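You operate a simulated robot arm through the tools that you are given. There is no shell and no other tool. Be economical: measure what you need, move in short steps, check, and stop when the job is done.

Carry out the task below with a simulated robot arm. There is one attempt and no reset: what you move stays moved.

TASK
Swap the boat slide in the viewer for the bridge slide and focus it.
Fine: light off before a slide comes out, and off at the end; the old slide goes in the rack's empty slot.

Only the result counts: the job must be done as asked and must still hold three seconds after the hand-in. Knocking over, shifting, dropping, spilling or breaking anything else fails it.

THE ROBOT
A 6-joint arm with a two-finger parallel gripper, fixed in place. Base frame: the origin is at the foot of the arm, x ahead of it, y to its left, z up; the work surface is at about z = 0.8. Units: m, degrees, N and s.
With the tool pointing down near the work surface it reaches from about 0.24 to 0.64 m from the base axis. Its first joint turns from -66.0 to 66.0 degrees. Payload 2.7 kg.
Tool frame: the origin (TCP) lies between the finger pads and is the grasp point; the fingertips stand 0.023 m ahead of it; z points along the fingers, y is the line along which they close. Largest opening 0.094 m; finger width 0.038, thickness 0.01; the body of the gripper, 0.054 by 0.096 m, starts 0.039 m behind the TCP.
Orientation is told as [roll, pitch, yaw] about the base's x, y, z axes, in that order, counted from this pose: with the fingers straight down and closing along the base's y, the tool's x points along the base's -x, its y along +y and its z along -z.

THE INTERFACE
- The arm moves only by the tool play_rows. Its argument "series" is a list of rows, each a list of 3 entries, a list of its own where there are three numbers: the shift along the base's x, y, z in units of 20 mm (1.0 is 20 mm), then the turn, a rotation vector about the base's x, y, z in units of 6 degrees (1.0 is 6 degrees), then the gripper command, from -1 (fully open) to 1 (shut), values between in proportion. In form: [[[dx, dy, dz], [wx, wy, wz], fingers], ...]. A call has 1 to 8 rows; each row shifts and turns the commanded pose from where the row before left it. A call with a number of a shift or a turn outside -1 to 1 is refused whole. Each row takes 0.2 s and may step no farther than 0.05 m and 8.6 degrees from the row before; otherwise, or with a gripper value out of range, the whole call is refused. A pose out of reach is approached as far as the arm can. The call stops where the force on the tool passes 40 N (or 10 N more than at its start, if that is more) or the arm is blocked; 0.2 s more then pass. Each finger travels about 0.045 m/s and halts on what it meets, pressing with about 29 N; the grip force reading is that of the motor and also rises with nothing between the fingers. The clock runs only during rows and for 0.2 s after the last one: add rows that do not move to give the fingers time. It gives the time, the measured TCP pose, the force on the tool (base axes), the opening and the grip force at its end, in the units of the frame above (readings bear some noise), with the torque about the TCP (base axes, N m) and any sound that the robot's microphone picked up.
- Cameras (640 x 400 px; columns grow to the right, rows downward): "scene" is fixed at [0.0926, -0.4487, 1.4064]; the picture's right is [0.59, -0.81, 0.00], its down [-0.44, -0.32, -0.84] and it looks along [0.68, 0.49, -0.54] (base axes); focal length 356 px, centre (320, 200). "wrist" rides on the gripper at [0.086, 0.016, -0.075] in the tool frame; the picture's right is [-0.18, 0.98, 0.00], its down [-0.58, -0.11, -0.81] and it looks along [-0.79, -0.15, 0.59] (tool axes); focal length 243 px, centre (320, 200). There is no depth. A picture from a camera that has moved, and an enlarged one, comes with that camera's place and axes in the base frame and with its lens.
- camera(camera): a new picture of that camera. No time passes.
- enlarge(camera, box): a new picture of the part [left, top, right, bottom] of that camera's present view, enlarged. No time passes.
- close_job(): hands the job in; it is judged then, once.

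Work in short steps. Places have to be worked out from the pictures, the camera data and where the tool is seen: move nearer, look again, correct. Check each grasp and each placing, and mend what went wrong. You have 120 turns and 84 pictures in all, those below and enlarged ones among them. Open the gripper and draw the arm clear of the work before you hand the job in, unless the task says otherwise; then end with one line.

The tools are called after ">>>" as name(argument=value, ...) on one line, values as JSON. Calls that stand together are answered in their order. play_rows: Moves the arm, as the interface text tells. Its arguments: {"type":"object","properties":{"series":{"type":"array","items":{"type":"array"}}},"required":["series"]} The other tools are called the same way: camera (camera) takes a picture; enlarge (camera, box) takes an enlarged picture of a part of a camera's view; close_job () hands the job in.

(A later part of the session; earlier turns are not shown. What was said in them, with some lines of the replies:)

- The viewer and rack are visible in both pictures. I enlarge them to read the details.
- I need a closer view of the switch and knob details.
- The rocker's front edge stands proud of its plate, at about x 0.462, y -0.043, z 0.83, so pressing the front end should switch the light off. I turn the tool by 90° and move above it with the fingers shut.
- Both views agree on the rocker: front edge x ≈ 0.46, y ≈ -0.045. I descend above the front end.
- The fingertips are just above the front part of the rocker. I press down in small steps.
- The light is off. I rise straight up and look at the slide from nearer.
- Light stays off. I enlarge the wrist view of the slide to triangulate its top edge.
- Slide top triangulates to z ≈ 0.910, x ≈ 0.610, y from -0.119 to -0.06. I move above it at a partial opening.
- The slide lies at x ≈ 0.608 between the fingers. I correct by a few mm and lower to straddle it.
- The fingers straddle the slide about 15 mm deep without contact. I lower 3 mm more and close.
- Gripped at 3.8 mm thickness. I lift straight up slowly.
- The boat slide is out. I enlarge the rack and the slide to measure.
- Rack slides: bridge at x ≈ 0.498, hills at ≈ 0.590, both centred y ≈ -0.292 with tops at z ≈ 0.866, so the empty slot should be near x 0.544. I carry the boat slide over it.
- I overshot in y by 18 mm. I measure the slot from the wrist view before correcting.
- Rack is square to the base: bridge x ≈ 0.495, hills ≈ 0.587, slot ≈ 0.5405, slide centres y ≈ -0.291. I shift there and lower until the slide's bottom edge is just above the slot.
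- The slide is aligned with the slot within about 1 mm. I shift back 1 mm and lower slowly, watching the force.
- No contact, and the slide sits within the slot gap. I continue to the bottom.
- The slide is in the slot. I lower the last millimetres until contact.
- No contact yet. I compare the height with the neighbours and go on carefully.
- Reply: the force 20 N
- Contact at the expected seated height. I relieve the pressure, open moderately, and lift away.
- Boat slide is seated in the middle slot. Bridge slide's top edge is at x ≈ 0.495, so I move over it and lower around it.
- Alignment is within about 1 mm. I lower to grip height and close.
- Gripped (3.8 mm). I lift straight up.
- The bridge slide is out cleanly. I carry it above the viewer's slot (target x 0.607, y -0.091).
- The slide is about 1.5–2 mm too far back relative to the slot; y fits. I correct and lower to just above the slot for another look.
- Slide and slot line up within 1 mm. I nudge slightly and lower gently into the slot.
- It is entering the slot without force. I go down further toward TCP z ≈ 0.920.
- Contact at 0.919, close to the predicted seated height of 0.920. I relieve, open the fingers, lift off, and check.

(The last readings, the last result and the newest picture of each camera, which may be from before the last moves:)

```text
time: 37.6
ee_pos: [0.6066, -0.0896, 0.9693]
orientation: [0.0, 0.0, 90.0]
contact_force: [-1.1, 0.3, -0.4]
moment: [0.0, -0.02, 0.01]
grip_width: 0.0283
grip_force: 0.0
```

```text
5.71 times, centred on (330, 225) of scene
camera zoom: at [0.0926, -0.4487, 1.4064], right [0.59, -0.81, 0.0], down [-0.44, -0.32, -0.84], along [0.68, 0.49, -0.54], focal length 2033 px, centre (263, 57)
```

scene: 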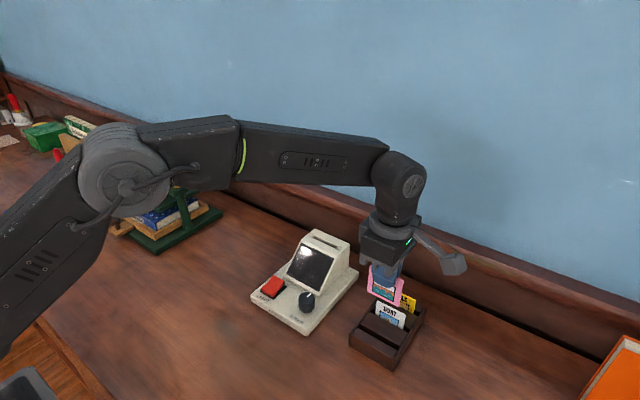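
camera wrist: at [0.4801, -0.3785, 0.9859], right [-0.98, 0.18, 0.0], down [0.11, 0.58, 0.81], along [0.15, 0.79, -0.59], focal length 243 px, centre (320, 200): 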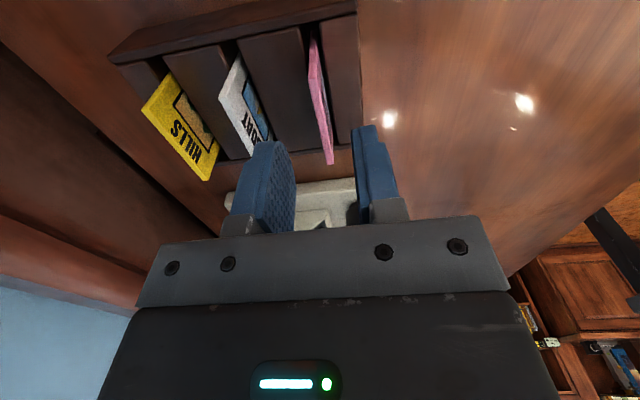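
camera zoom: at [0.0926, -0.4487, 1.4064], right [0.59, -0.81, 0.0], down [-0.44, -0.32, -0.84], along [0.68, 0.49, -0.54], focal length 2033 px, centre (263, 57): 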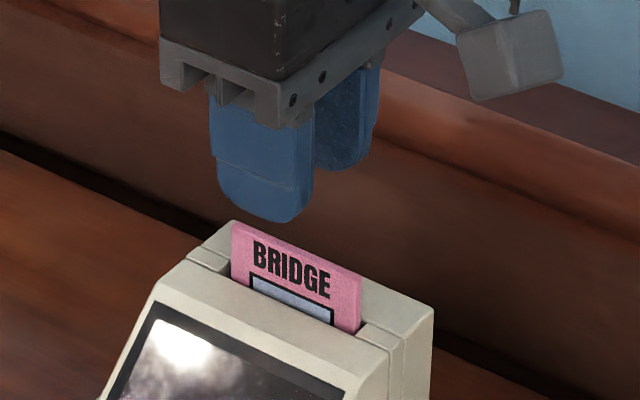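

The bridge slide is seated. Next I shut the fingers and move over the rocker's raised rear end to switch the light on for focusing.

>>> play_rows(series=[[[-0.93, 0.37, 0], [0, 0, 0], 1], [[-0.93, 0.37, 0], [0, 0, 0], 1], [[-0.93, 0.37, 0], [0, 0, 0], 1], [[-0.93, 0.37, 0], [0, 0, 0], 1], [[-0.93, 0.37, 0], [0, 0, 0], 1], [[-0.95, 0.37, 0], [0, 0, 0], 1], [[0, 0, -1], [0, 0, 0], 1], [[0, 0, -1], [0, 0, 0], 1]])

>>> camera(camera="wrist")

>>> enlarge(camera="scene", box=[240, 215, 360, 315])

```text
time: 39.4
ee_pos: [0.4928, -0.0472, 0.9278]
orientation: [0.0, -0.1, 90.1]
contact_force: [-0.5, -0.9, 0.3]
moment: [0.0, -0.01, -0.03]
grip_width: 0.0002
grip_force: 29.1
```

```text
42 pictures are left
camera wrist: at [0.4786, -0.1347, 1.0028], right [-0.98, 0.18, 0.0], down [0.11, 0.58, 0.81], along [0.15, 0.79, -0.59], focal length 243 px, centre (320, 200)
```

wrist: 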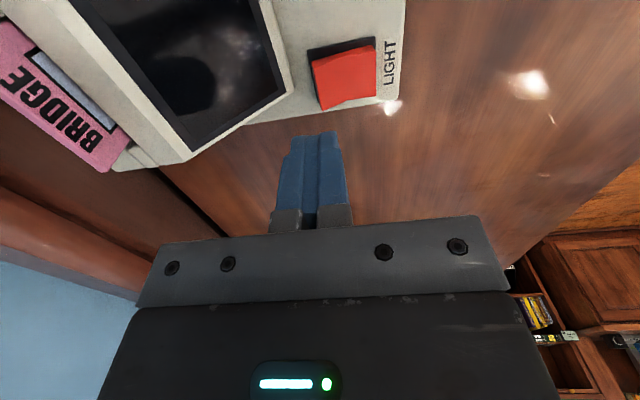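

```text
4.00 times, centred on (300, 265) of scene
camera zoom: at [0.0926, -0.4487, 1.4064], right [0.59, -0.81, 0.0], down [-0.44, -0.32, -0.84], along [0.68, 0.49, -0.54], focal length 1423 px, centre (400, -60)
```

zoom: 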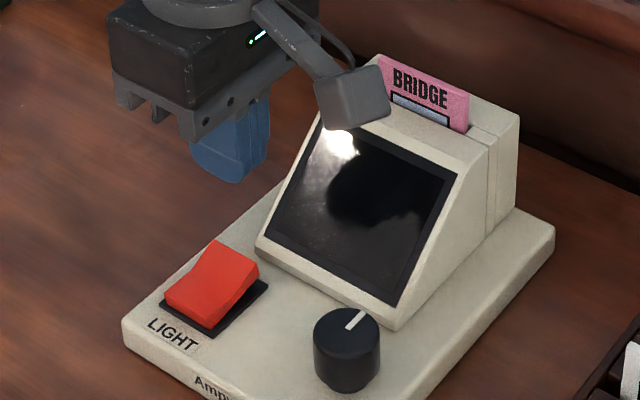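

Rocker rear edge is at x ≈ 0.498. TCP x 0.493 presses its rear half and clears the housing; I lower and press.

>>> play_rows(series=[[[0, 0.1, -0.8], [0, 0, 0], 1], [[0, 0, -0.8], [0, 0, 0], 1], [[0, 0, -0.8], [0, 0, 0], 1], [[0, 0, -0.3], [0, 0, 0], 1], [[0, 0, -0.3], [0, 0, 0], 1], [[0, 0, -0.2], [0, 0, 0], 1], [[0, 0, -0.2], [0, 0, 0], 1]])

>>> enlarge(camera="scene", box=[240, 215, 360, 315])

```text
time: 41.0
ee_pos: [0.4933, -0.0448, 0.8604]
orientation: [0.0, 0.0, 90.1]
contact_force: [1.6, -0.5, 1.3]
moment: [-0.04, 0.0, -0.03]
grip_width: 0.0002
grip_force: 29.0
```

```text
4.00 times, centred on (300, 265) of scene
camera zoom: at [0.0926, -0.4487, 1.4064], right [0.59, -0.81, 0.0], down [-0.44, -0.32, -0.84], along [0.68, 0.49, -0.54], focal length 1423 px, centre (400, -60)
```

zoom: 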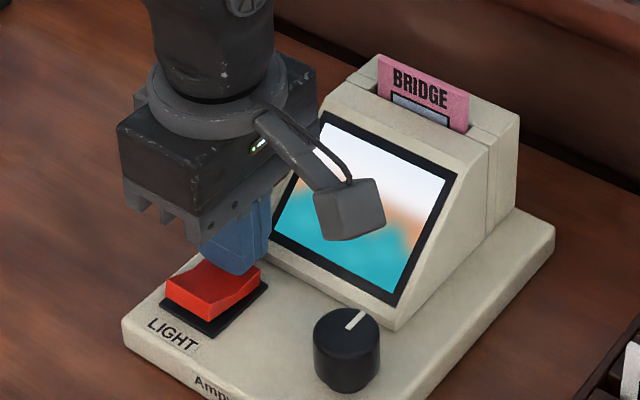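

The light is on and the picture is blurred. I rise, open the gripper, turn back to yaw 0 and move above the knob (roughly x 0.486, y -0.131).

>>> play_rows(series=[[[0, 0, 1], [0, 0, 0], 1], [[0, 0, 1], [0, 0, 0], 1], [[0, 0, 1], [0, 0, 0], 1], [[-0.4, -0.5, 1], [0, 0, -1], 0], [[-0.3, -0.5, 0.5], [0, 0, -1], -0.3], [[0, -0.5, 0], [0, 0, -1], -0.3], [[0, -0.5, 0], [0, 0, -1], -0.3], [[0, -0.5, 0], [0, 0, -1], -0.3]])

>>> play_rows(series=[[[0, -0.5, 0], [0, 0, -1], -0.3], [[0, -0.5, 0], [0, 0, -1], -0.3], [[0, -0.4, 0], [0, 0, -1], -0.3], [[0, -0.3, 0], [0, 0, -1], -0.3], [[0, -0.3, 0], [0, 0, -1], -0.3], [[0, -0.3, 0], [0, 0, -1], -0.3], [[0, 0, 0], [0, 0, -1], -0.3], [[0, 0, 0], [0, 0, -1], -0.3]])

>>> play_rows(series=[[[0, 0, 0], [0, 0, -1], -0.3], [[0, 0, 0], [0, 0, -1], -0.3], [[0, 0, 0], [0, 0, 0], -0.3]])

>>> camera(camera="wrist")

>>> camera(camera="scene")

```text
time: 42.8
ee_pos: [0.4793, -0.0966, 0.9498]
orientation: [0.0, -0.1, 60.0]
contact_force: [0.5, 0.4, 0.3]
moment: [0.0, -0.02, -0.01]
grip_width: 0.0608
grip_force: 0.1
```

```text
time: 44.6
ee_pos: [0.4802, -0.142, 0.9495]
orientation: [0.0, -0.2, 11.9]
contact_force: [-1.1, 0.0, 0.8]
moment: [0.01, 0.01, 0.01]
grip_width: 0.061
grip_force: 0.2
```

```text
time: 45.4
ee_pos: [0.4785, -0.1422, 0.9509]
orientation: [0.0, -0.2, 0.0]
contact_force: [0.1, -0.2, -0.2]
moment: [0.0, 0.03, -0.02]
grip_width: 0.061
grip_force: 0.1
```

```text
39 pictures are left
camera wrist: at [0.3932, -0.126, 1.0252], right [0.18, 0.98, 0.0], down [0.58, -0.11, 0.81], along [0.79, -0.15, -0.59], focal length 243 px, centre (320, 200)
```

wrist: 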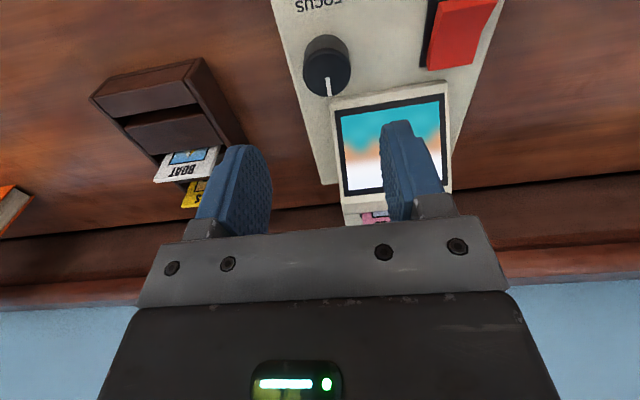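

```text
38 pictures are left
```

scene: 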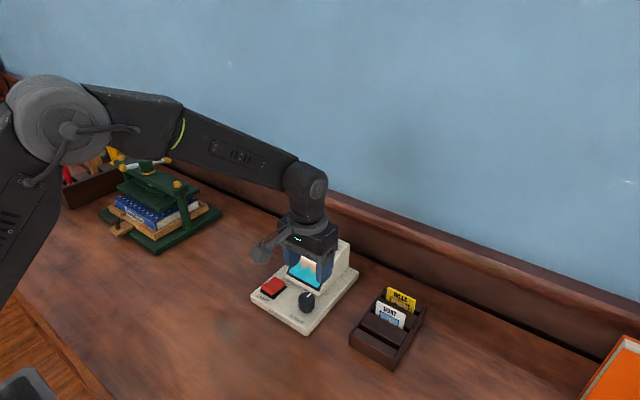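

I enlarge the knob in the wrist view for a precise centre.

>>> enlarge(camera="wrist", box=[280, 20, 376, 110])

>>> enlarge(camera="scene", box=[280, 280, 330, 320])

```text
4.44 times, centred on (328, 65) of wrist
camera zoom: at [0.3932, -0.126, 1.0252], right [0.18, 0.98, 0.0], down [0.58, -0.11, 0.81], along [0.79, -0.15, -0.59], focal length 1078 px, centre (284, 800)
```

zoom: 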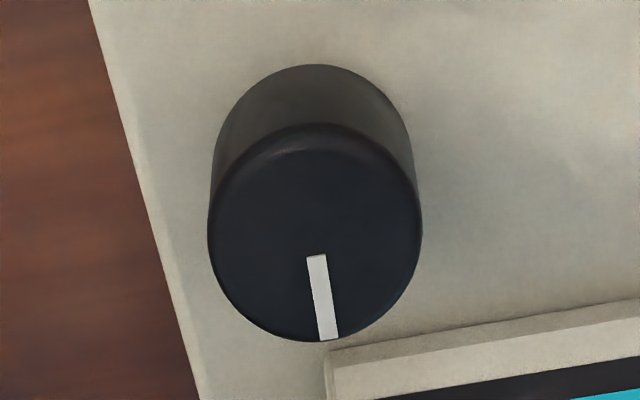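

```text
10.00 times, centred on (305, 300) of scene
camera zoom: at [0.0926, -0.4487, 1.4064], right [0.59, -0.81, 0.0], down [-0.44, -0.32, -0.84], along [0.68, 0.49, -0.54], focal length 3557 px, centre (470, -800)
```

zoom: 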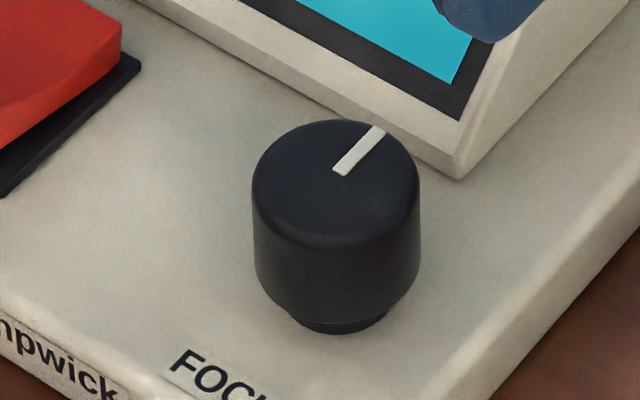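

Knob top centre triangulates to about (0.479, -0.137, 0.852), 34 mm across. I align and lower around it.

>>> play_rows(series=[[[0.05, 0.25, -0.8], [0, 0, 0], -0.3], [[0, 0, -0.8], [0, 0, 0], -0.3], [[0, 0, -0.8], [0, 0, 0], -0.3], [[0, 0, -0.7], [0, 0, 0], -0.3], [[0, 0, 0], [0, 0, 0], -0.3]])

>>> camera(camera="wrist")

>>> enlarge(camera="scene", box=[240, 230, 360, 330])

```text
time: 46.6
ee_pos: [0.4809, -0.1362, 0.8884]
orientation: [0.0, -0.1, 0.1]
contact_force: [0.6, -0.6, 0.3]
moment: [0.0, 0.0, 0.02]
grip_width: 0.0611
grip_force: 0.0
```

```text
35 pictures are left
camera wrist: at [0.3945, -0.1213, 0.963], right [0.18, 0.98, 0.0], down [0.58, -0.11, 0.81], along [0.79, -0.15, -0.59], focal length 243 px, centre (320, 200)
```

wrist: 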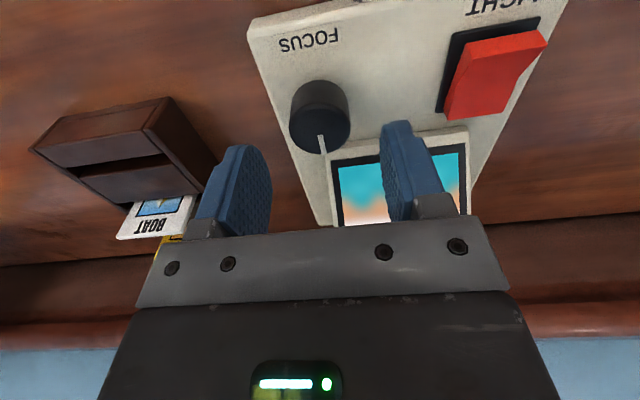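

```text
4.00 times, centred on (300, 280) of scene
camera zoom: at [0.0926, -0.4487, 1.4064], right [0.59, -0.81, 0.0], down [-0.44, -0.32, -0.84], along [0.68, 0.49, -0.54], focal length 1423 px, centre (400, -120)
```

zoom: 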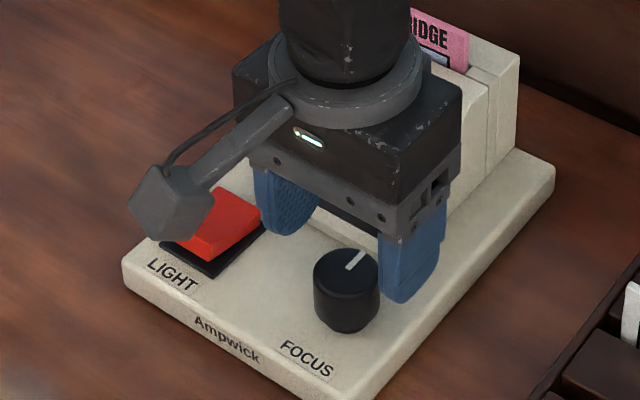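

Knob centre is at about x 0.477, y -0.137. I shift back 3 mm, lower 31 mm, and grip it.

>>> play_rows(series=[[[-0.17, 0, -0.5], [0, 0, 0], -0.3], [[0, 0, -0.5], [0, 0, 0], -0.3], [[0, 0, -0.55], [0, 0, 0], -0.3], [[0, 0, 0], [0, 0, 0], 0], [[0, 0, 0], [0, 0, 0], 0.2], [[0, 0, 0], [0, 0, 0], 0.35], [[0, 0, 0], [0, 0, 0], 0.5]])

>>> camera(camera="wrist")

>>> enlarge(camera="scene", box=[240, 230, 360, 330])

```text
time: 48.2
ee_pos: [0.4776, -0.1369, 0.8583]
orientation: [0.0, -0.1, 0.1]
contact_force: [0.1, 4.2, -0.6]
moment: [-0.26, -0.14, 0.02]
grip_width: 0.0337
grip_force: 29.0
```

```text
33 pictures are left
camera wrist: at [0.3917, -0.1209, 0.9331], right [0.18, 0.98, 0.0], down [0.58, -0.11, 0.81], along [0.79, -0.15, -0.59], focal length 243 px, centre (320, 200)
```

wrist: 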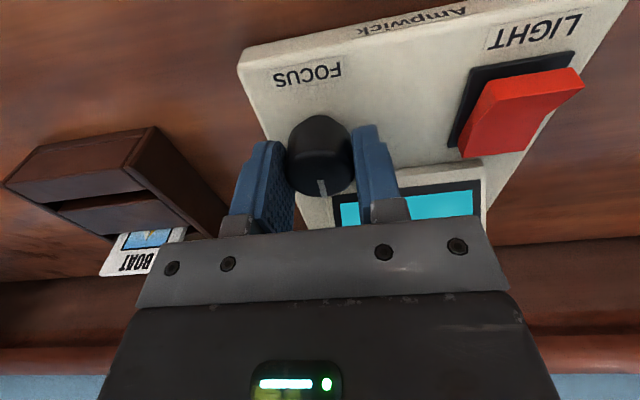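

```text
4.00 times, centred on (300, 280) of scene
camera zoom: at [0.0926, -0.4486, 1.4065], right [0.59, -0.81, 0.0], down [-0.44, -0.32, -0.84], along [0.68, 0.49, -0.54], focal length 1423 px, centre (400, -120)
```

zoom: 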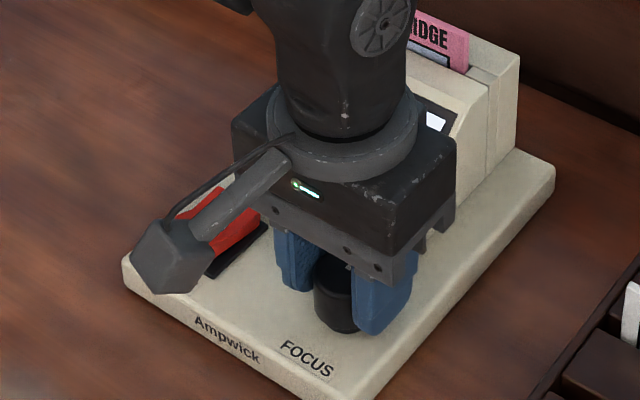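

Knob gripped (33.7 mm). I turn it 30° counter-clockwise as a trial, and look at the screen.

>>> play_rows(series=[[[0, 0.03, 0], [0, 0, 1], 0.6], [[0, 0, 0], [0, 0, 1], 0.6], [[0, 0, 0], [0, 0, 1], 0.6], [[0, 0, 0], [0, 0, 1], 0.6], [[0, 0, 0], [0, 0, 1], 0.6], [[0, 0, 0], [0, 0, 0], 0.6]])

>>> camera(camera="wrist")

>>> enlarge(camera="scene", box=[240, 230, 360, 330])

```text
time: 49.6
ee_pos: [0.4789, -0.1371, 0.8587]
orientation: [-0.1, -0.2, 30.1]
contact_force: [0.4, -3.9, 0.5]
moment: [0.05, -0.14, -0.52]
grip_width: 0.0336
grip_force: 29.1
```

```text
31 pictures are left
camera wrist: at [0.3948, -0.1662, 0.9328], right [-0.33, 0.94, 0.0], down [0.56, 0.2, 0.81], along [0.76, 0.27, -0.59], focal length 243 px, centre (320, 200)
```

wrist: 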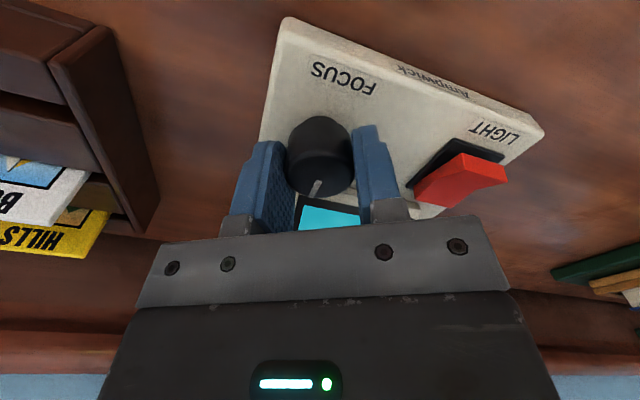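

```text
4.00 times, centred on (300, 280) of scene
camera zoom: at [0.0926, -0.4488, 1.4064], right [0.59, -0.81, 0.0], down [-0.44, -0.32, -0.84], along [0.68, 0.49, -0.54], focal length 1423 px, centre (400, -120)
```

zoom: 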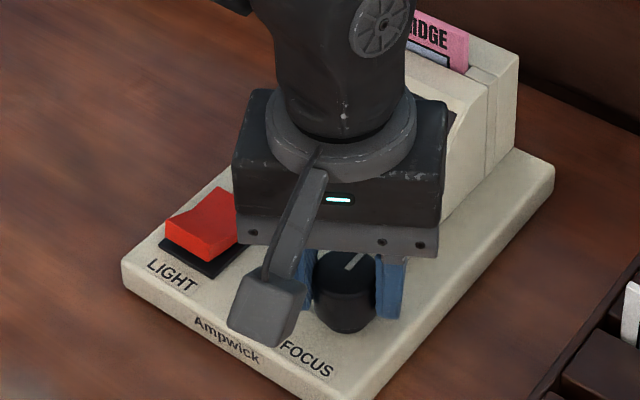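

The pointer did not move: the fingers slipped with 0.5 N m torque, likely an end stop this way. I turn back and try clockwise.

>>> play_rows(series=[[[0, 0, 0], [0, 0, -1], 0.6], [[0, 0, 0], [0, 0, -1], 0.6], [[0, 0, 0], [0, 0, -1], 0.6], [[0, 0, 0], [0, 0, 0], 0.6]])

>>> enlarge(camera="wrist", box=[220, 90, 420, 240])

```text
time: 50.6
ee_pos: [0.477, -0.1361, 0.8582]
orientation: [0.0, 0.0, 11.9]
contact_force: [-2.6, -5.0, 0.6]
moment: [-0.17, -0.21, 0.02]
grip_width: 0.0338
grip_force: 29.2
```

```text
2.67 times, centred on (320, 165) of wrist
camera zoom: at [0.3899, -0.139, 0.9329], right [-0.02, 1.0, 0.0], down [0.59, 0.01, 0.81], along [0.81, 0.02, -0.59], focal length 647 px, centre (320, 293)
```

zoom: 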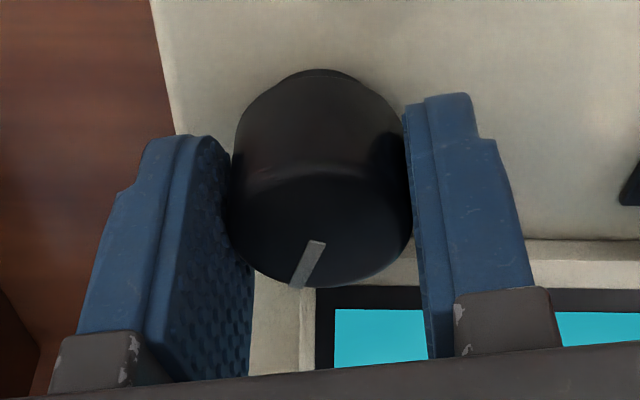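

The knob turns clockwise with the gripper. I keep turning in stages and watch the part of the screen visible to the wrist camera.

>>> play_rows(series=[[[0, 0, 0], [0, 0, -1], 0.6], [[0, 0, 0], [0, 0, -1], 0.6], [[0, 0, 0], [0, 0, -1], 0.6], [[0, 0, 0], [0, 0, -1], 0.6], [[0, 0, 0], [0, 0, 0], 0.6]])

>>> camera(camera="wrist")

>>> enlarge(camera="scene", box=[270, 230, 360, 310])

```text
time: 51.8
ee_pos: [0.4766, -0.1359, 0.8578]
orientation: [-0.1, -0.1, -12.0]
contact_force: [-1.6, -9.8, 4.1]
moment: [-0.08, 0.77, 0.0]
grip_width: 0.0336
grip_force: 29.2
```

```text
28 pictures are left
camera wrist: at [0.3966, -0.1029, 0.9328], right [0.38, 0.92, 0.0], down [0.54, -0.23, 0.81], along [0.75, -0.31, -0.59], focal length 243 px, centre (320, 200)
```

wrist: 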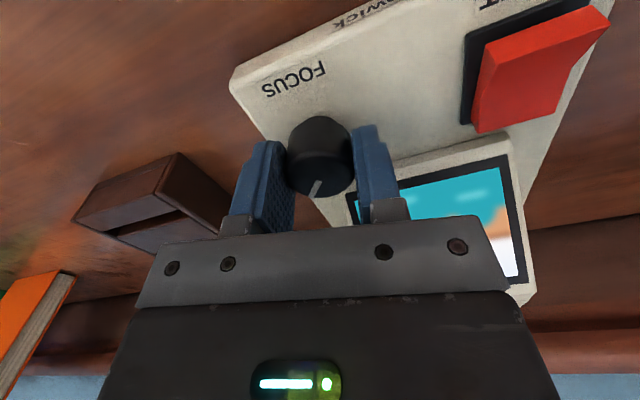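

```text
5.00 times, centred on (315, 270) of scene
camera zoom: at [0.0925, -0.4489, 1.4064], right [0.59, -0.81, 0.0], down [-0.44, -0.32, -0.84], along [0.68, 0.49, -0.54], focal length 1779 px, centre (345, -150)
```

zoom: 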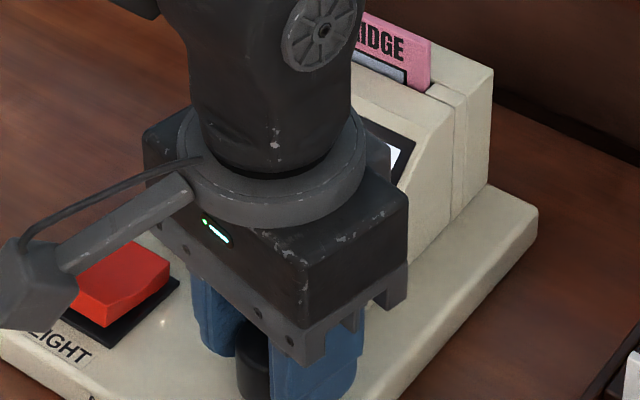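

Dashes in the water are beginning to appear, so this direction improves focus. I relieve the side force slightly and turn another 12°.

>>> play_rows(series=[[[0, -0.04, 0], [0, 0, -1], 0.6], [[0, 0, 0], [0, 0, -1], 0.6], [[0, 0, 0], [0, 0, 0], 0.6]])

>>> enlarge(camera="wrist", box=[280, 100, 560, 320])

```text
time: 52.6
ee_pos: [0.4775, -0.1349, 0.8579]
orientation: [0.0, 0.0, -23.9]
contact_force: [-9.0, 0.6, 9.4]
moment: [-0.15, -0.29, -0.02]
grip_width: 0.0335
grip_force: 29.0
```

```text
1.82 times, centred on (420, 210) of wrist
camera zoom: at [0.4054, -0.0869, 0.9329], right [0.57, 0.82, 0.0], down [0.49, -0.34, 0.81], along [0.66, -0.46, -0.59], focal length 441 px, centre (138, 182)
```

zoom: 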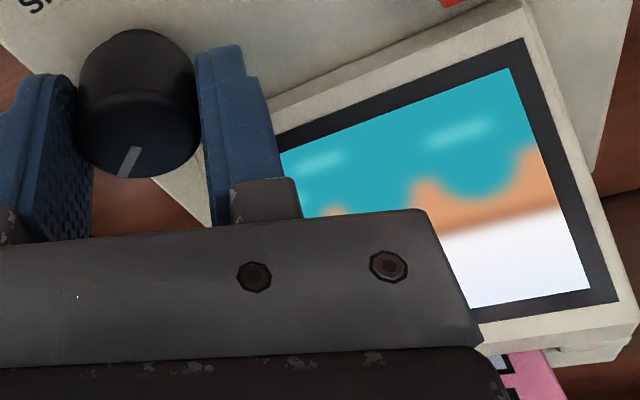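

Sharper now, still blurred, and the screen is well visible from here. I turn another 12°.

>>> play_rows(series=[[[0, 0, 0], [0, 0, -1], 0.6], [[0, 0, 0], [0, 0, -1], 0.6], [[0, 0, 0], [0, 0, 0], 0.6]])

>>> enlarge(camera="wrist", box=[280, 100, 560, 320])

```text
time: 53.4
ee_pos: [0.4767, -0.1361, 0.857]
orientation: [-0.1, -0.1, -36.0]
contact_force: [-6.3, 3.8, 11.8]
moment: [0.34, 0.56, 0.0]
grip_width: 0.0334
grip_force: 29.1
```

```text
1.82 times, centred on (420, 210) of wrist
camera zoom: at [0.4173, -0.073, 0.9328], right [0.73, 0.69, 0.0], down [0.4, -0.43, 0.81], along [0.56, -0.59, -0.59], focal length 441 px, centre (138, 182)
```

zoom: 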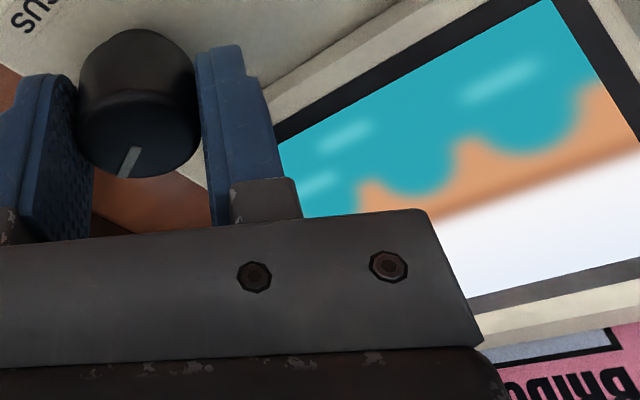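

Still improving. Another 12° clockwise.

>>> play_rows(series=[[[0, 0, 0.05], [0, 0, -1], 0.6], [[0, 0, 0], [0, 0, -1], 0.6], [[0, 0, 0], [0, 0, 0], 0.6]])

>>> enlarge(camera="wrist", box=[320, 80, 600, 300])

```text
time: 54.2
ee_pos: [0.4777, -0.1363, 0.8589]
orientation: [-0.1, 0.0, -48.1]
contact_force: [4.0, 1.8, -0.1]
moment: [-0.35, -0.21, 0.0]
grip_width: 0.0332
grip_force: 28.7
```

```text
1.82 times, centred on (460, 190) of wrist
camera zoom: at [0.4319, -0.0621, 0.933], right [0.85, 0.52, 0.0], down [0.31, -0.5, 0.81], along [0.42, -0.69, -0.59], focal length 441 px, centre (66, 218)
```

zoom: 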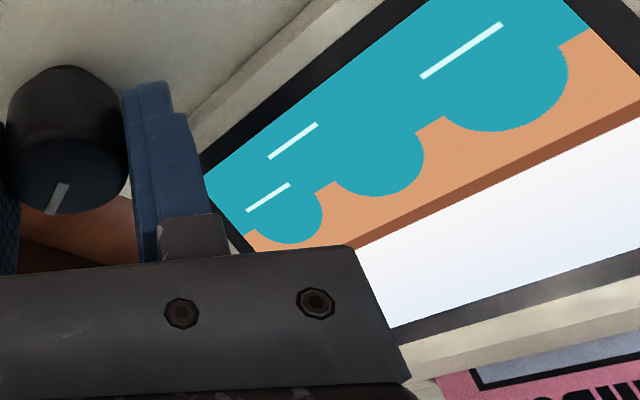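

The picture is crisp. I test 6° further to see whether I'm at the middle or the edge of the sharp range.

>>> play_rows(series=[[[0, 0, 0], [0, 0, -1], 0.6], [[0, 0, 0], [0, 0, 0], 0.6]])

>>> enlarge(camera="wrist", box=[320, 80, 600, 300])

```text
time: 54.8
ee_pos: [0.4767, -0.1352, 0.8581]
orientation: [-0.1, 0.0, -53.9]
contact_force: [2.8, 2.1, 0.4]
moment: [-0.06, 0.06, 0.0]
grip_width: 0.0334
grip_force: 28.7
```

```text
1.82 times, centred on (460, 190) of wrist
camera zoom: at [0.4396, -0.0575, 0.9331], right [0.9, 0.43, 0.0], down [0.25, -0.53, 0.81], along [0.35, -0.73, -0.59], focal length 441 px, centre (66, 218)
```

zoom: 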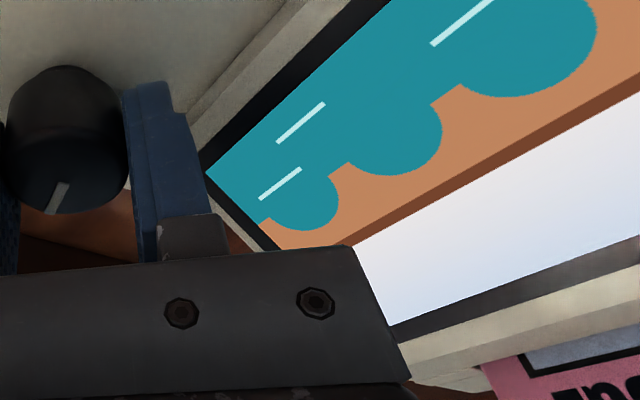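

Still crisp. One more 6° step to find the far side.

>>> play_rows(series=[[[0, 0, 0], [0, 0, -1], 0.6], [[0, 0, 0], [0, 0, 0], 0.6]])

>>> enlarge(camera="wrist", box=[320, 80, 600, 300])

```text
time: 55.4
ee_pos: [0.4761, -0.1368, 0.8573]
orientation: [0.0, -0.1, -60.0]
contact_force: [-0.7, -0.3, 0.5]
moment: [0.25, -0.01, -0.03]
grip_width: 0.0334
grip_force: 28.7
```

```text
1.82 times, centred on (460, 190) of wrist
camera zoom: at [0.4482, -0.0541, 0.933], right [0.94, 0.33, 0.0], down [0.2, -0.56, 0.81], along [0.27, -0.76, -0.59], focal length 441 px, centre (66, 218)
```

zoom: 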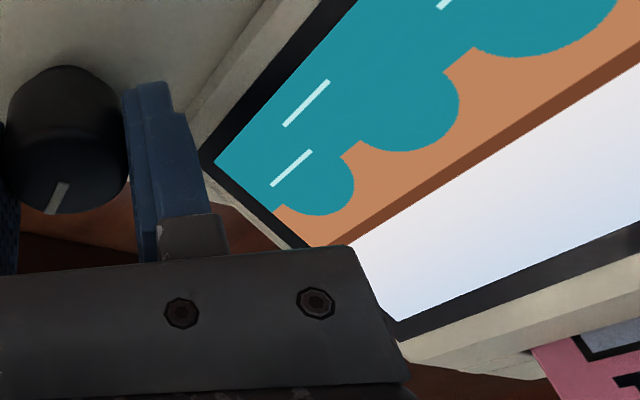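

Still crisp, no contact. One more step.

>>> play_rows(series=[[[0, 0, 0], [0, 0, -1], 0.6], [[0, 0, 0], [0, 0, 0], 0.6]])

>>> enlarge(camera="wrist", box=[320, 80, 600, 300])

```text
time: 56.0
ee_pos: [0.477, -0.1364, 0.8582]
orientation: [0.0, 0.0, -65.9]
contact_force: [-2.1, -2.0, 0.0]
moment: [0.24, -0.02, 0.02]
grip_width: 0.0334
grip_force: 28.9
```

```text
1.82 times, centred on (460, 190) of wrist
camera zoom: at [0.4569, -0.0514, 0.9329], right [0.97, 0.23, 0.0], down [0.14, -0.57, 0.81], along [0.19, -0.79, -0.59], focal length 441 px, centre (66, 218)
```

zoom: 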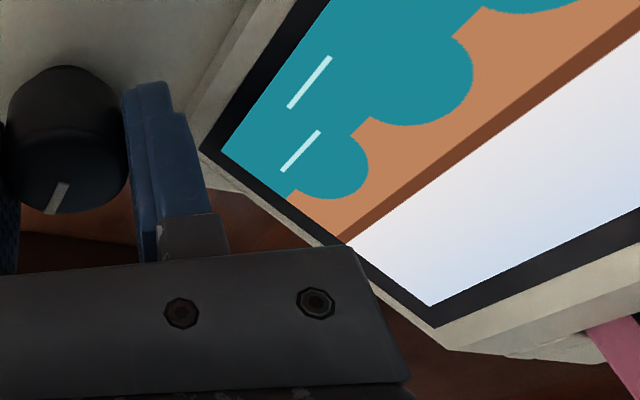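

Sharp still. I go another 12° to locate the far edge.

>>> play_rows(series=[[[0, 0, 0], [0, 0, -1], 0.6], [[0, 0, 0], [0, 0, -1], 0.6], [[0, 0, 0], [0, 0, 0], 0.6]])

>>> enlarge(camera="wrist", box=[320, 80, 600, 300])

```text
time: 56.8
ee_pos: [0.4772, -0.1352, 0.8586]
orientation: [0.0, 0.0, -78.0]
contact_force: [-4.2, -3.1, -0.7]
moment: [0.18, 0.07, -0.02]
grip_width: 0.0332
grip_force: 28.8
```

```text
1.82 times, centred on (460, 190) of wrist
camera zoom: at [0.4758, -0.0492, 0.9331], right [1.0, 0.02, 0.0], down [0.01, -0.59, 0.81], along [0.02, -0.81, -0.59], focal length 441 px, centre (66, 218)
```

zoom: 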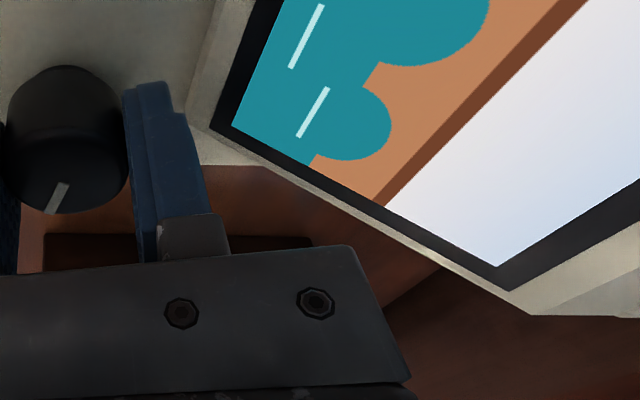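

Still sharp at about 108° of total turn. I go on another 12°.

>>> play_rows(series=[[[-0.02, 0, 0], [0, 0, -1], 0.6], [[0, 0, 0], [0, 0, -1], 0.6], [[0, 0, 0], [0, 0, 0], 0.6]])

>>> enlarge(camera="wrist", box=[280, 60, 600, 300])

```text
time: 57.6
ee_pos: [0.4767, -0.1363, 0.858]
orientation: [0.0, -0.2, -90.1]
contact_force: [-3.0, -1.1, -0.2]
moment: [0.0, 0.07, 0.0]
grip_width: 0.0335
grip_force: 29.2
```

```text
1.67 times, centred on (440, 180) of wrist
camera zoom: at [0.494, -0.0505, 0.9333], right [0.98, -0.18, 0.0], down [-0.11, -0.58, 0.81], along [-0.15, -0.79, -0.59], focal length 404 px, centre (120, 233)
```

zoom: 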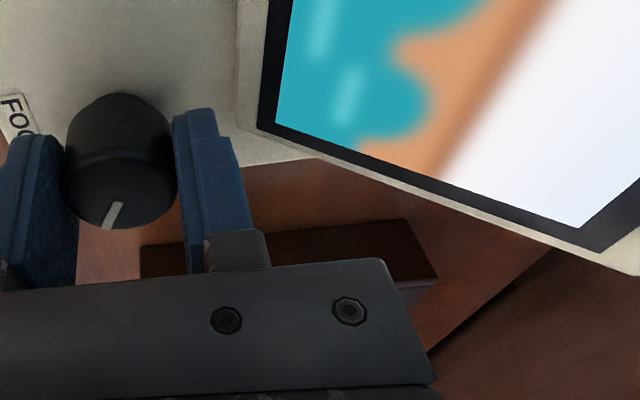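

Blurred again at yaw -90, so the sharp band runs from about -45 to -84. I turn back to its middle, yaw ≈ -65.

>>> play_rows(series=[[[0, 0, 0], [0, 0, 1], 0.6], [[0, 0, 0], [0, 0, 1], 0.6], [[0, 0, 0], [0, 0, 1], 0.6], [[0, 0, 0], [0, 0, 1], 0.6], [[0, 0, 0], [0, 0, 0.2], 0.6], [[0, 0, 0], [0, 0, 0], 0.6]])

>>> enlarge(camera="wrist", box=[280, 60, 600, 300])

```text
time: 59.0
ee_pos: [0.477, -0.1365, 0.858]
orientation: [0.0, -0.1, -64.8]
contact_force: [0.4, 0.6, -0.4]
moment: [0.08, 0.23, 0.06]
grip_width: 0.0337
grip_force: 29.5
```

```text
1.67 times, centred on (440, 180) of wrist
camera zoom: at [0.4551, -0.0511, 0.9334], right [0.97, 0.25, 0.0], down [0.15, -0.57, 0.81], along [0.21, -0.78, -0.59], focal length 404 px, centre (120, 233)
```

zoom: 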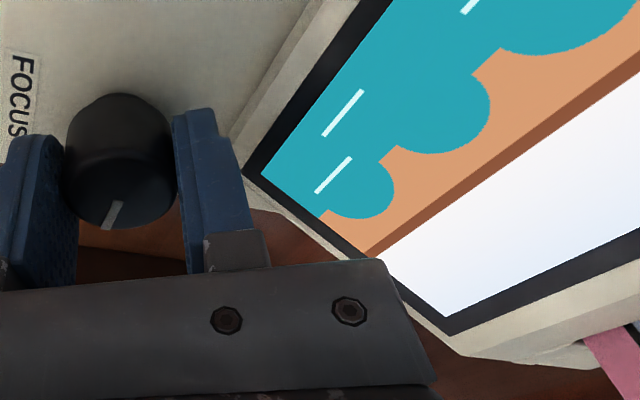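

Crisp again. I let some time pass and look once more to make sure the display is stable.

>>> play_rows(series=[[[0, 0, 0], [0, 0, 0], 0.6], [[0, 0, 0], [0, 0, 0], 0.6], [[0, 0, 0], [0, 0, 0], 0.6]])

>>> enlarge(camera="wrist", box=[280, 60, 600, 300])

```text
time: 59.8
ee_pos: [0.4776, -0.1354, 0.8587]
orientation: [0.0, -0.1, -64.6]
contact_force: [2.4, 2.7, 0.2]
moment: [0.1, 0.22, 0.0]
grip_width: 0.0336
grip_force: 28.9
```

```text
1.67 times, centred on (440, 180) of wrist
camera zoom: at [0.4553, -0.0513, 0.9335], right [0.97, 0.25, 0.0], down [0.15, -0.57, 0.81], along [0.2, -0.78, -0.59], focal length 404 px, centre (120, 233)
```

zoom: 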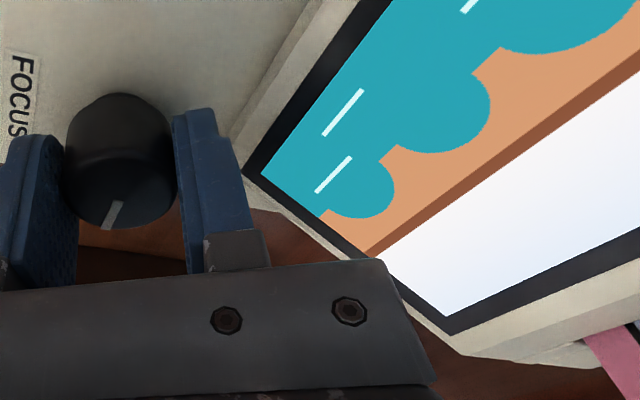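

Stable and crisp. I release the knob with a small opening (to stay clear of the housing) and lift straight up.

>>> play_rows(series=[[[0, 0, 0], [0, 0, 0], 0.2], [[0, 0, 0], [0, 0, 0], 0.15], [[0, 0, 0.3], [0, 0, 0], 0.15], [[0, 0, 0.7], [0, 0, 0], 0.15], [[0, 0, 1], [0, 0, 0], 0.15], [[0, 0, 1], [0, 0, 0], 0.15], [[-0.5, 0, 1], [0, 0, -1], 0.3], [[-0.5, 0, 0.5], [0, 0, -1], 0.5]])

>>> enlarge(camera="scene", box=[240, 210, 400, 320])

```text
time: 61.6
ee_pos: [0.4572, -0.1372, 0.9494]
orientation: [0.1, -0.1, -76.8]
contact_force: [0.8, -0.3, -1.0]
moment: [-0.03, -0.01, 0.0]
grip_width: 0.0235
grip_force: 0.1
```

```text
3.64 times, centred on (320, 265) of scene
camera zoom: at [0.0926, -0.4487, 1.4064], right [0.59, -0.81, 0.0], down [-0.44, -0.32, -0.84], along [0.68, 0.49, -0.54], focal length 1294 px, centre (320, -36)
```

zoom: 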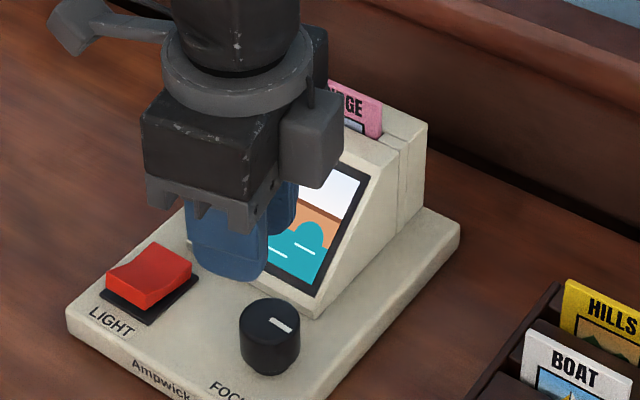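

The picture remains sharp after release. Now I shut the fingers, move over the rocker's front end and press to switch the light off.

>>> play_rows(series=[[[0.1, 0.95, 0], [0, 0, -1], 1], [[0.1, 0.95, 0], [0, 0, -1], 1], [[0.1, 0.95, 0], [0, 0, -0.2], 1], [[0.1, 0.95, 0], [0, 0, 0], 1], [[0.05, 0.8, 0], [0, 0, 0], 1], [[0, 0, -1], [0, 0, 0], 1], [[0, 0, -1], [0, 0, 0], 1], [[0, 0, -1], [0, 0, 0], 1]])

>>> enlarge(camera="scene", box=[240, 210, 400, 320])

```text
time: 63.4
ee_pos: [0.464, -0.0424, 0.8872]
orientation: [0.0, -0.2, -89.8]
contact_force: [-0.3, 0.2, 1.1]
moment: [0.03, 0.0, 0.01]
grip_width: 0.0002
grip_force: 28.9
```

```text
3.64 times, centred on (320, 265) of scene
camera zoom: at [0.0926, -0.4487, 1.4064], right [0.59, -0.81, 0.0], down [-0.44, -0.32, -0.84], along [0.68, 0.49, -0.54], focal length 1294 px, centre (320, -36)
```

zoom: 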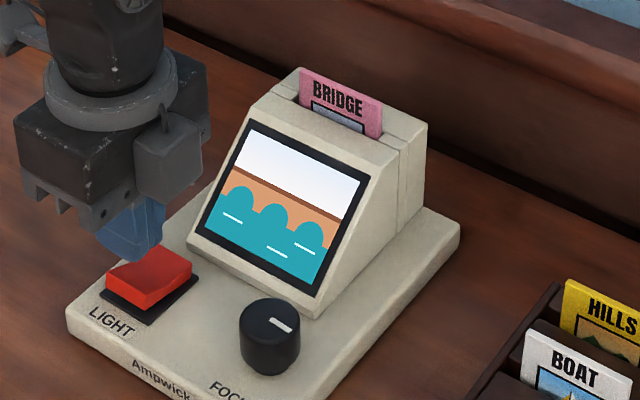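

The bridge picture is sharp and upright. The fingers are over the rocker's front end, so I press it as before.

>>> play_rows(series=[[[0.1, -0.1, -0.6], [0, 0, 0], 1], [[0, 0, -0.3], [0, 0, 0], 1], [[0, 0, -0.2], [0, 0, 0], 1], [[0, 0, -0.2], [0, 0, 0], 1], [[0, 0, -0.1], [0, 0, 0], 1], [[0, 0, -0.1], [0, 0, 0], 1]])

>>> enlarge(camera="scene", box=[240, 210, 400, 320])

```text
time: 64.8
ee_pos: [0.4684, -0.0462, 0.8584]
orientation: [0.0, -0.1, -89.9]
contact_force: [0.4, 0.2, -0.1]
moment: [0.0, 0.05, 0.01]
grip_width: 0.0002
grip_force: 28.8
```

```text
3.64 times, centred on (320, 265) of scene
camera zoom: at [0.0926, -0.4487, 1.4064], right [0.59, -0.81, 0.0], down [-0.44, -0.32, -0.84], along [0.68, 0.49, -0.54], focal length 1294 px, centre (320, -36)
```

zoom: 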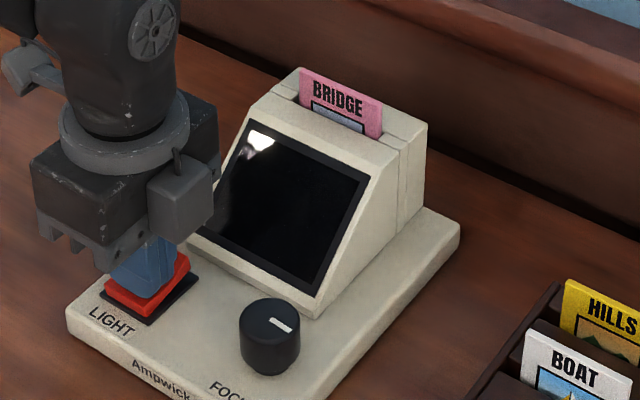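

Light is off. I lift, open the gripper and draw the arm clear.

>>> play_rows(series=[[[0, 0, 1], [0, 0, 0], 1], [[0, 0, 1], [0, 0, 0], 1], [[0, 0, 1], [0, 0, 0], 0], [[0, 0, 1], [0, 0, 0], -1], [[-0.5, 0, 1], [0, 0, 0], -1], [[-1, 0, 1], [0, 0, 0], -1], [[-1, 0, 1], [0, 0, 0], -1], [[-1, 0, 1], [0, 0, 0], -1]])

>>> camera(camera="scene")

>>> enlarge(camera="scene", box=[240, 220, 440, 370])

```text
time: 66.6
ee_pos: [0.398, -0.0448, 1.0177]
orientation: [0.0, -0.2, -89.8]
contact_force: [-0.6, 0.2, 0.8]
moment: [0.01, -0.02, 0.02]
grip_width: 0.0942
grip_force: 0.0
```

```text
13 pictures are left
```

scene: 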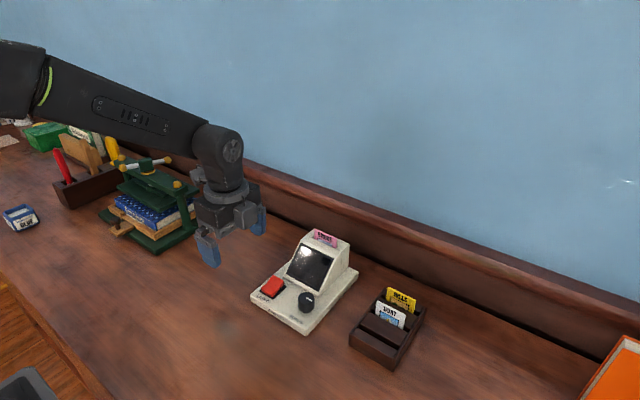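

```text
2.67 times, centred on (340, 295) of scene
camera zoom: at [0.0926, -0.4487, 1.4064], right [0.59, -0.81, 0.0], down [-0.44, -0.32, -0.84], along [0.68, 0.49, -0.54], focal length 949 px, centre (267, -53)
```

zoom: 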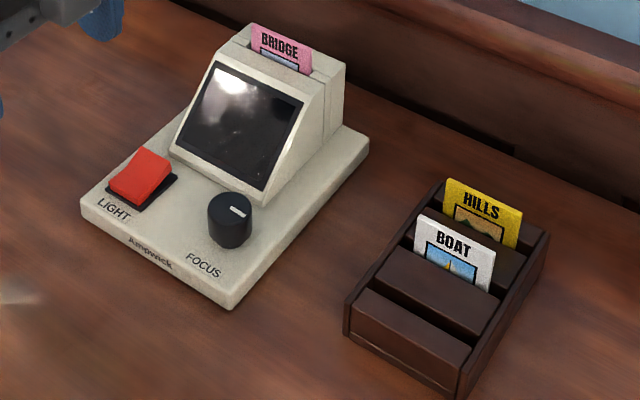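

The bridge slide is in the viewer and focused, the light is off, the boat slide is in the formerly empty slot, and nothing else has moved. I hand the job in.

>>> close_job()

```text
The job is handed in.
```

The bridge slide is in the viewer and focused, the boat slide is in the rack's empty slot, and the light is off; I've handed the job in.
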